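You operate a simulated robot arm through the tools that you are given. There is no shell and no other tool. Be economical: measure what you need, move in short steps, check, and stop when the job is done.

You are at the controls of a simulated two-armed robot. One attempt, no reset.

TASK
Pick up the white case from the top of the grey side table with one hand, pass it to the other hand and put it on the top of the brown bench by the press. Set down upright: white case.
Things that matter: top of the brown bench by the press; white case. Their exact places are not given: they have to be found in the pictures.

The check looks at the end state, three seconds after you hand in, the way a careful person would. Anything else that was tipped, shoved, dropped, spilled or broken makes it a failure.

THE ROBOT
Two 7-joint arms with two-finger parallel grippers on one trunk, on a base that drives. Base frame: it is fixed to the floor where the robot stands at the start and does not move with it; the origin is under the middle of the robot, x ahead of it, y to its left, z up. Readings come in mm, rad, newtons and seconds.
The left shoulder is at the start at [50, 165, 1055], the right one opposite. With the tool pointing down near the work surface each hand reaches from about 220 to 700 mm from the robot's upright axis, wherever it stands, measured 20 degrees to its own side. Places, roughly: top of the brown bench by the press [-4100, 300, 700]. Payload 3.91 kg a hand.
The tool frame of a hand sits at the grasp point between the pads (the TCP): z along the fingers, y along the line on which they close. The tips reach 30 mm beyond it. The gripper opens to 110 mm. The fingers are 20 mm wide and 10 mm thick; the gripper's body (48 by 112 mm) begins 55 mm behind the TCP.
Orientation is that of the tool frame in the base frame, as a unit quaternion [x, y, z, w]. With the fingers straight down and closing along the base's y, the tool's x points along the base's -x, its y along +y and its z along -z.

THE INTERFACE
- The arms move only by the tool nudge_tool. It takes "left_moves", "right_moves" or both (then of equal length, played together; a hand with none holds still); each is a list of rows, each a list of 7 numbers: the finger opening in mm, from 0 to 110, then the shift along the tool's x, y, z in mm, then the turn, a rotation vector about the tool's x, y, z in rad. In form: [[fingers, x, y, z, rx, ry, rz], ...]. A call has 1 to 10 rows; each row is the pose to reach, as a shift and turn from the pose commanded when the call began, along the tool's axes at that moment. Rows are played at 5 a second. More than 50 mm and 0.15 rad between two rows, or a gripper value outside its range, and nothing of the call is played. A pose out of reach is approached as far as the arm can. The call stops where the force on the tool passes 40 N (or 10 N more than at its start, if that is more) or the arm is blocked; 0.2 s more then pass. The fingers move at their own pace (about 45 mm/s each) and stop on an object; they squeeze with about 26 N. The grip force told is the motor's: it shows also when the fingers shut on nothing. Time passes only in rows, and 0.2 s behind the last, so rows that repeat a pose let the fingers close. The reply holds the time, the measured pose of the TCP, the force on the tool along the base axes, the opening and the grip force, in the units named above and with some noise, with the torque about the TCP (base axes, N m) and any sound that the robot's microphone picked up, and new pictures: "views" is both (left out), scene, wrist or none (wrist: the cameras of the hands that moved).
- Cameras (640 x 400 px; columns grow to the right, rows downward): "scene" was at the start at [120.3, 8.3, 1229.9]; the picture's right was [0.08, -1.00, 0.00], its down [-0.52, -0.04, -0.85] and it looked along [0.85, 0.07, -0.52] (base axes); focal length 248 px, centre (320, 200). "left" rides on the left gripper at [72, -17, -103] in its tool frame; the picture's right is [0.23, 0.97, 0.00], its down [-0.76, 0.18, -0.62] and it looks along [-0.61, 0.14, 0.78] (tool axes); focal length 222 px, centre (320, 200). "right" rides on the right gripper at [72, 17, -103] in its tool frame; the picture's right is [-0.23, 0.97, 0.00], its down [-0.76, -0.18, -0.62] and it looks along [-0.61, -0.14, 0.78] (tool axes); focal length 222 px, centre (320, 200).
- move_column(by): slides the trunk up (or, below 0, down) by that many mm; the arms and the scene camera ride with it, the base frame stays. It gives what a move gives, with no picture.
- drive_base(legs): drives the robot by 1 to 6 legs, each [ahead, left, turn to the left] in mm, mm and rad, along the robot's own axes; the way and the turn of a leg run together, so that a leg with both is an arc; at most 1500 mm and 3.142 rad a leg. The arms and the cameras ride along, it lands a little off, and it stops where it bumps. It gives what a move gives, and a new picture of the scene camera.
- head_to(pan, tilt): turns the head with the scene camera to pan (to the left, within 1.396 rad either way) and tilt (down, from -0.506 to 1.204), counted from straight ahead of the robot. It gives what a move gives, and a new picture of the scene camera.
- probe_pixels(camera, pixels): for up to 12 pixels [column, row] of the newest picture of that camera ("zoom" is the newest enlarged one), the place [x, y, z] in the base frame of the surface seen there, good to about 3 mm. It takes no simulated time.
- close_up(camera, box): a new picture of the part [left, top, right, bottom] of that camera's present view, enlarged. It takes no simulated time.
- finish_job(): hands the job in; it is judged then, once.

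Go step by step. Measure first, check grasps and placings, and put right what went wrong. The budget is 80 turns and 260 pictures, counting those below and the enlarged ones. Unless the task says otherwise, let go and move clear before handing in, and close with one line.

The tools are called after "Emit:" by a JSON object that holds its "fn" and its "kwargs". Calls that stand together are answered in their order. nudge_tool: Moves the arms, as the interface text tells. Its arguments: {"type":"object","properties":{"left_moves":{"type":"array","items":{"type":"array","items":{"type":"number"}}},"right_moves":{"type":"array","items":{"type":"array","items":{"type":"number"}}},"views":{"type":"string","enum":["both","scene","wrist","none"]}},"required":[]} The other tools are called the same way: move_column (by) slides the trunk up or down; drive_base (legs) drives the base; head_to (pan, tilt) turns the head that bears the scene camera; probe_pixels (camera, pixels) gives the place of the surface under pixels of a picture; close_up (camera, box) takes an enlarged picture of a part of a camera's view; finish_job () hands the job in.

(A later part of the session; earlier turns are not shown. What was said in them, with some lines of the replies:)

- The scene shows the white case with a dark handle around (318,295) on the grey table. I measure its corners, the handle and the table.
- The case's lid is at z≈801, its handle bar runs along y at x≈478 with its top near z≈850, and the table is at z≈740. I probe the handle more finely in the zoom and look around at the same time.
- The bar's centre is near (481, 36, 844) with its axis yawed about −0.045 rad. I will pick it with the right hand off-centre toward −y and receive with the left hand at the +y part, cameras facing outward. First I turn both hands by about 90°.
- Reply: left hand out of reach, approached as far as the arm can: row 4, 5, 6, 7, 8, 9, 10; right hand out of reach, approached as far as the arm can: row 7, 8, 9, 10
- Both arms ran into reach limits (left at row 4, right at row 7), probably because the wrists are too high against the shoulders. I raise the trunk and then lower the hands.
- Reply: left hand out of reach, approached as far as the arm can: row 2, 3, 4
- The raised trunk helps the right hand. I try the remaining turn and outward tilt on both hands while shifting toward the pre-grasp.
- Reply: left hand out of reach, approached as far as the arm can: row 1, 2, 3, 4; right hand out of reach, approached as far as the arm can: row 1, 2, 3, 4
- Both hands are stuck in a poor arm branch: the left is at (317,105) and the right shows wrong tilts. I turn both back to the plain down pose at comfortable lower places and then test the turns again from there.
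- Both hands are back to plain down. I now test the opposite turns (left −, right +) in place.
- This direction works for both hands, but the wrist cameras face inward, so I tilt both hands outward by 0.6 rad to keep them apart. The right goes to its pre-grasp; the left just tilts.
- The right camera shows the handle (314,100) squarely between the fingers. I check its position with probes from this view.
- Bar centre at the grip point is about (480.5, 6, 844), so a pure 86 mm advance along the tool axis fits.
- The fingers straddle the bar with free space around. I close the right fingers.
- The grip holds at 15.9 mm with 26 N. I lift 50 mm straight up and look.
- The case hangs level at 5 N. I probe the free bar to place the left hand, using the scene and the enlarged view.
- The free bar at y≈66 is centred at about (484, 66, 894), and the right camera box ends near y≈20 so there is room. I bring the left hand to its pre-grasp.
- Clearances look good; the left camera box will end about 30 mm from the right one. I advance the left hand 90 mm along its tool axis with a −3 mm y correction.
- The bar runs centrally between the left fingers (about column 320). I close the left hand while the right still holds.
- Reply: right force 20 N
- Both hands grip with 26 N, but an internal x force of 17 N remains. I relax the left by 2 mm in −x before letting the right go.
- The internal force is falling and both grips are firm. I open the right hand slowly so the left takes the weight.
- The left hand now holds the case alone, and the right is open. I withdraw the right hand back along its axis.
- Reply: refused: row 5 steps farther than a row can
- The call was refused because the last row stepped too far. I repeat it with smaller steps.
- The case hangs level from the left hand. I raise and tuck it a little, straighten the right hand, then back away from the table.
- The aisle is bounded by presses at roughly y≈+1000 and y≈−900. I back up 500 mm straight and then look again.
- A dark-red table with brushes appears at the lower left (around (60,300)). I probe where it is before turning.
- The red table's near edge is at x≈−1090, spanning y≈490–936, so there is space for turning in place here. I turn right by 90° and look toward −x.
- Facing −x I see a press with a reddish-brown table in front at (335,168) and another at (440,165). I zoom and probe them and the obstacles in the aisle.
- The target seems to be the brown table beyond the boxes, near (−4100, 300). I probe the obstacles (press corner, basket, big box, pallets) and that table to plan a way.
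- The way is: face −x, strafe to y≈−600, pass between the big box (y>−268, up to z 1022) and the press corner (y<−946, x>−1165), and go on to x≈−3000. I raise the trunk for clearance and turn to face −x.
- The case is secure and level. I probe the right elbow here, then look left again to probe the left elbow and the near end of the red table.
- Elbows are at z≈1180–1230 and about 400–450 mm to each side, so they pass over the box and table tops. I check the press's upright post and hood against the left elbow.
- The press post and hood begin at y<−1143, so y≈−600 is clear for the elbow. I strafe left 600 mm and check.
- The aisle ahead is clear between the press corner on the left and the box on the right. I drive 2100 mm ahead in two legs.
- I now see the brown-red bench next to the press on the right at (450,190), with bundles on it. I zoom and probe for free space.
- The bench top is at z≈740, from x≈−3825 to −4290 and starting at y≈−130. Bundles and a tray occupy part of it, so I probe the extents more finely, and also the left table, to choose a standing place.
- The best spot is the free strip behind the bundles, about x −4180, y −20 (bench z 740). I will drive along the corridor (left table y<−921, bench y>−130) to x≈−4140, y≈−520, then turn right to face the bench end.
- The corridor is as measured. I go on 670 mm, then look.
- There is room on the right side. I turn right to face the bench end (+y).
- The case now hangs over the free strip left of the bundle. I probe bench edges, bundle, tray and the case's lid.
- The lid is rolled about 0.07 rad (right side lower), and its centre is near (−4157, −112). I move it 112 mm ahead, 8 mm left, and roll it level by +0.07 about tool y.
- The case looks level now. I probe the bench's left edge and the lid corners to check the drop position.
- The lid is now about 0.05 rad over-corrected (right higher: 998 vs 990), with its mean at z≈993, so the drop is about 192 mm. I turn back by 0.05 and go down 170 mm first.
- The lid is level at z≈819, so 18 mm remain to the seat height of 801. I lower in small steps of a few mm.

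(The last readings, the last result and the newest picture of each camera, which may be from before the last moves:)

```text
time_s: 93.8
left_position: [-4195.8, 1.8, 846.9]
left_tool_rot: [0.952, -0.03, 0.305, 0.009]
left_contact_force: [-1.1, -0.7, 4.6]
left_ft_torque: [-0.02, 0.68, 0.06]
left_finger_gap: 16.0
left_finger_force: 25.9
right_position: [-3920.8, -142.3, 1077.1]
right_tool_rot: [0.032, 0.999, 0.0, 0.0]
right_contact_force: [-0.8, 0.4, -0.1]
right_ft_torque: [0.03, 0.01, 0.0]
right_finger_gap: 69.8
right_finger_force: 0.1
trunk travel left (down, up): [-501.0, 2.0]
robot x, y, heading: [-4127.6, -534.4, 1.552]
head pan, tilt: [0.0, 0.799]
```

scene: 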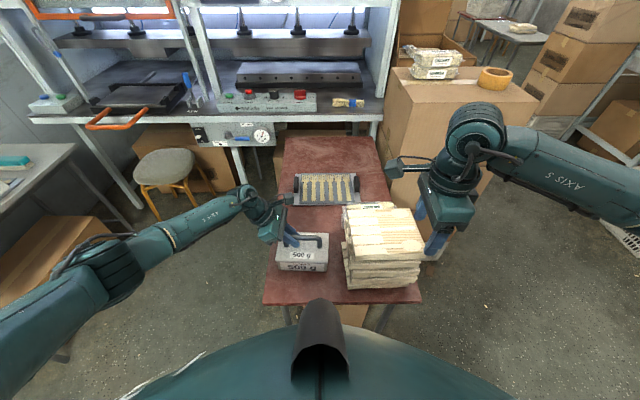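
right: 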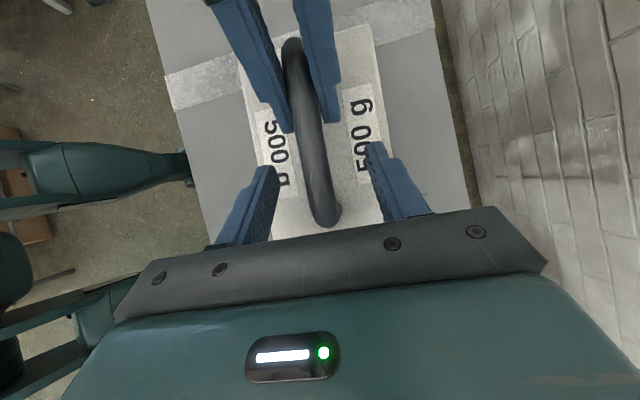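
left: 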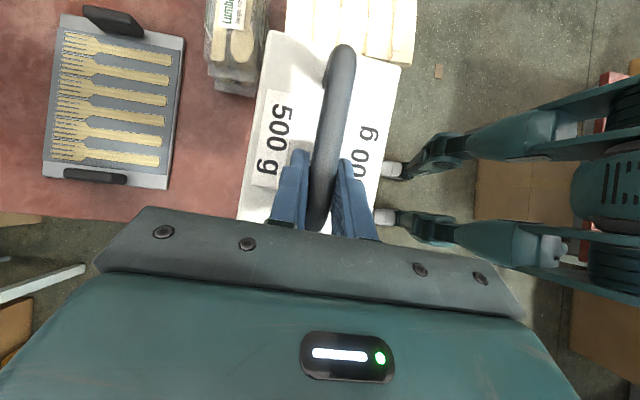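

The force changed from −5 to +4.6 N, so the case is standing on the bench. I open the fingers slowly.

Emit:
{"fn": "nudge_tool", "kwargs": {"left_moves": [[16, 0, 0, 0, 0, 0, 0], [19, 0, 0, 0, 0, 0, 0], [24, 0, 0, 0, 0, 0, 0], [40, 0, 0, 0, 0, 0, 0], [60, 0, 0, 0, 0, 0, 0], [60, 0, 0, 0, 0, 0, 0]]}}

Emit:
{"fn": "close_up", "kwargs": {"camera": "scene", "box": [220, 150, 400, 310]}}

Emit:
{"fn": "probe_pixels", "kwargs": {"camera": "zoom", "pixels": [[245, 268], [355, 272], [352, 245], [298, 274]]}}

```text
time_s: 95.2
left_position: [-4195.5, 2.3, 843.9]
left_tool_rot: [0.952, -0.029, 0.304, 0.009]
left_contact_force: [0.3, 0.4, -1.5]
left_ft_torque: [0.03, 0.02, 0.06]
left_finger_gap: 60.1
left_finger_force: 0.0
right_position: [-3921.6, -143.0, 1076.9]
right_tool_rot: [0.031, 1.0, -0.002, 0.001]
right_contact_force: [0.0, -0.2, 1.0]
right_ft_torque: [-0.01, -0.01, 0.0]
right_finger_gap: 69.9
right_finger_force: 0.2
trunk travel left (down, up): [-501.0, 2.0]
robot x, y, heading: [-4124.8, -531.8, 1.55]
head pan, tilt: [0.0, 0.799]
```

scene: 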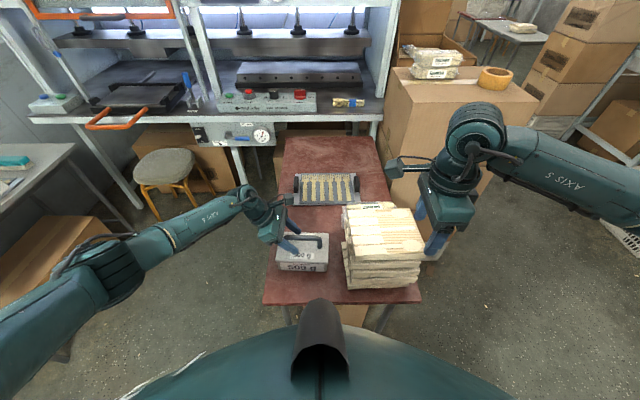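
left: 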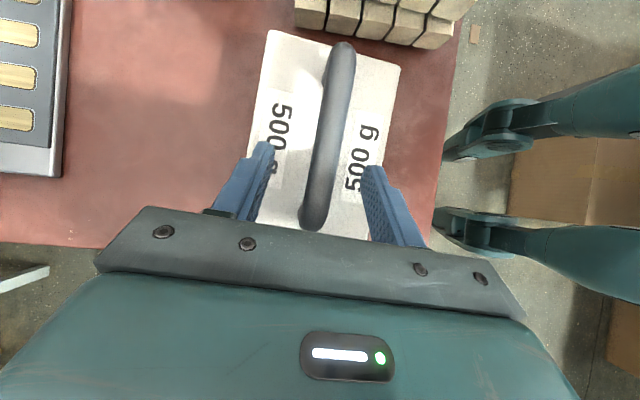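

```text
2.50 times, centred on (310, 230) of scene
```

zoom: 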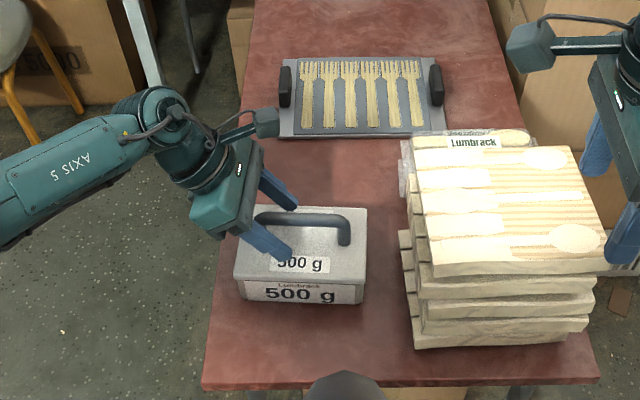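

```text
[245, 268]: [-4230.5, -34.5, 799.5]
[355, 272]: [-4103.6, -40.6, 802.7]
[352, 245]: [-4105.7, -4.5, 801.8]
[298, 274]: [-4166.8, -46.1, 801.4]
```

The case stands flat (lid z≈801) and the fingers are free on both sides. I withdraw the left hand back along its axis.

Emit:
{"fn": "nudge_tool", "kwargs": {"left_moves": [[65, 0, 0, -25, 0, 0, 0], [65, 0, 0, -50, 0, 0, 0], [65, 0, 0, -80, 0, 0, 0], [65, 0, 0, -120, 0, 0, 0], [65, 0, 0, -150, 0, 0, 0]], "views": "scene"}}

Emit:
{"fn": "close_up", "kwargs": {"camera": "scene", "box": [220, 150, 400, 310]}}

```text
time_s: 96.4
left_position: [-4282.0, 9.1, 967.7]
left_tool_rot: [0.952, -0.031, 0.305, 0.01]
left_contact_force: [0.3, -0.7, -0.4]
left_ft_torque: [0.03, 0.0, 0.01]
left_finger_gap: 65.1
left_finger_force: 0.1
right_position: [-3921.2, -142.6, 1076.3]
right_tool_rot: [0.032, 0.999, -0.001, 0.0]
right_contact_force: [0.3, 0.5, 0.0]
right_ft_torque: [0.03, -0.04, 0.0]
right_finger_gap: 69.6
right_finger_force: 0.1
trunk travel left (down, up): [-501.0, 2.0]
robot x, y, heading: [-4121.1, -530.6, 1.555]
head pan, tilt: [0.0, 0.799]
```

scene: 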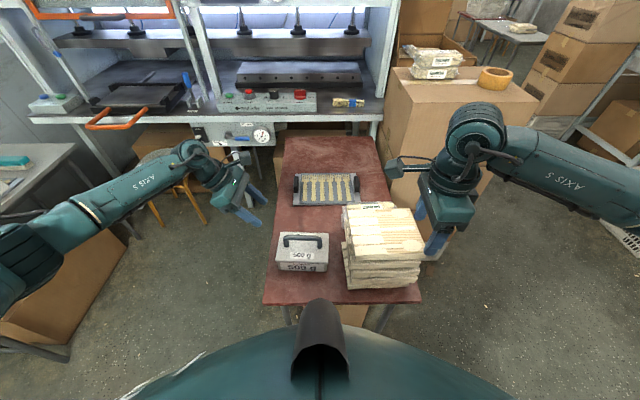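

```text
2.50 times, centred on (310, 230) of scene
```

zoom: 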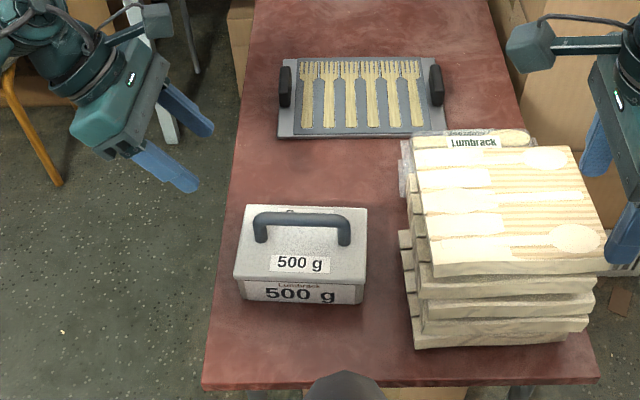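

The case stands upright on the brown bench, clear of the bundle, the tray and the bench edges, and both hands are free. I hand the job in.

Emit:
{"fn": "finish_job", "kwargs": {}}

```text
The job is handed in.
```

The right hand picked up the white case and passed it to the left, which set it upright on the brown bench by the press; I saw nothing else disturbed.
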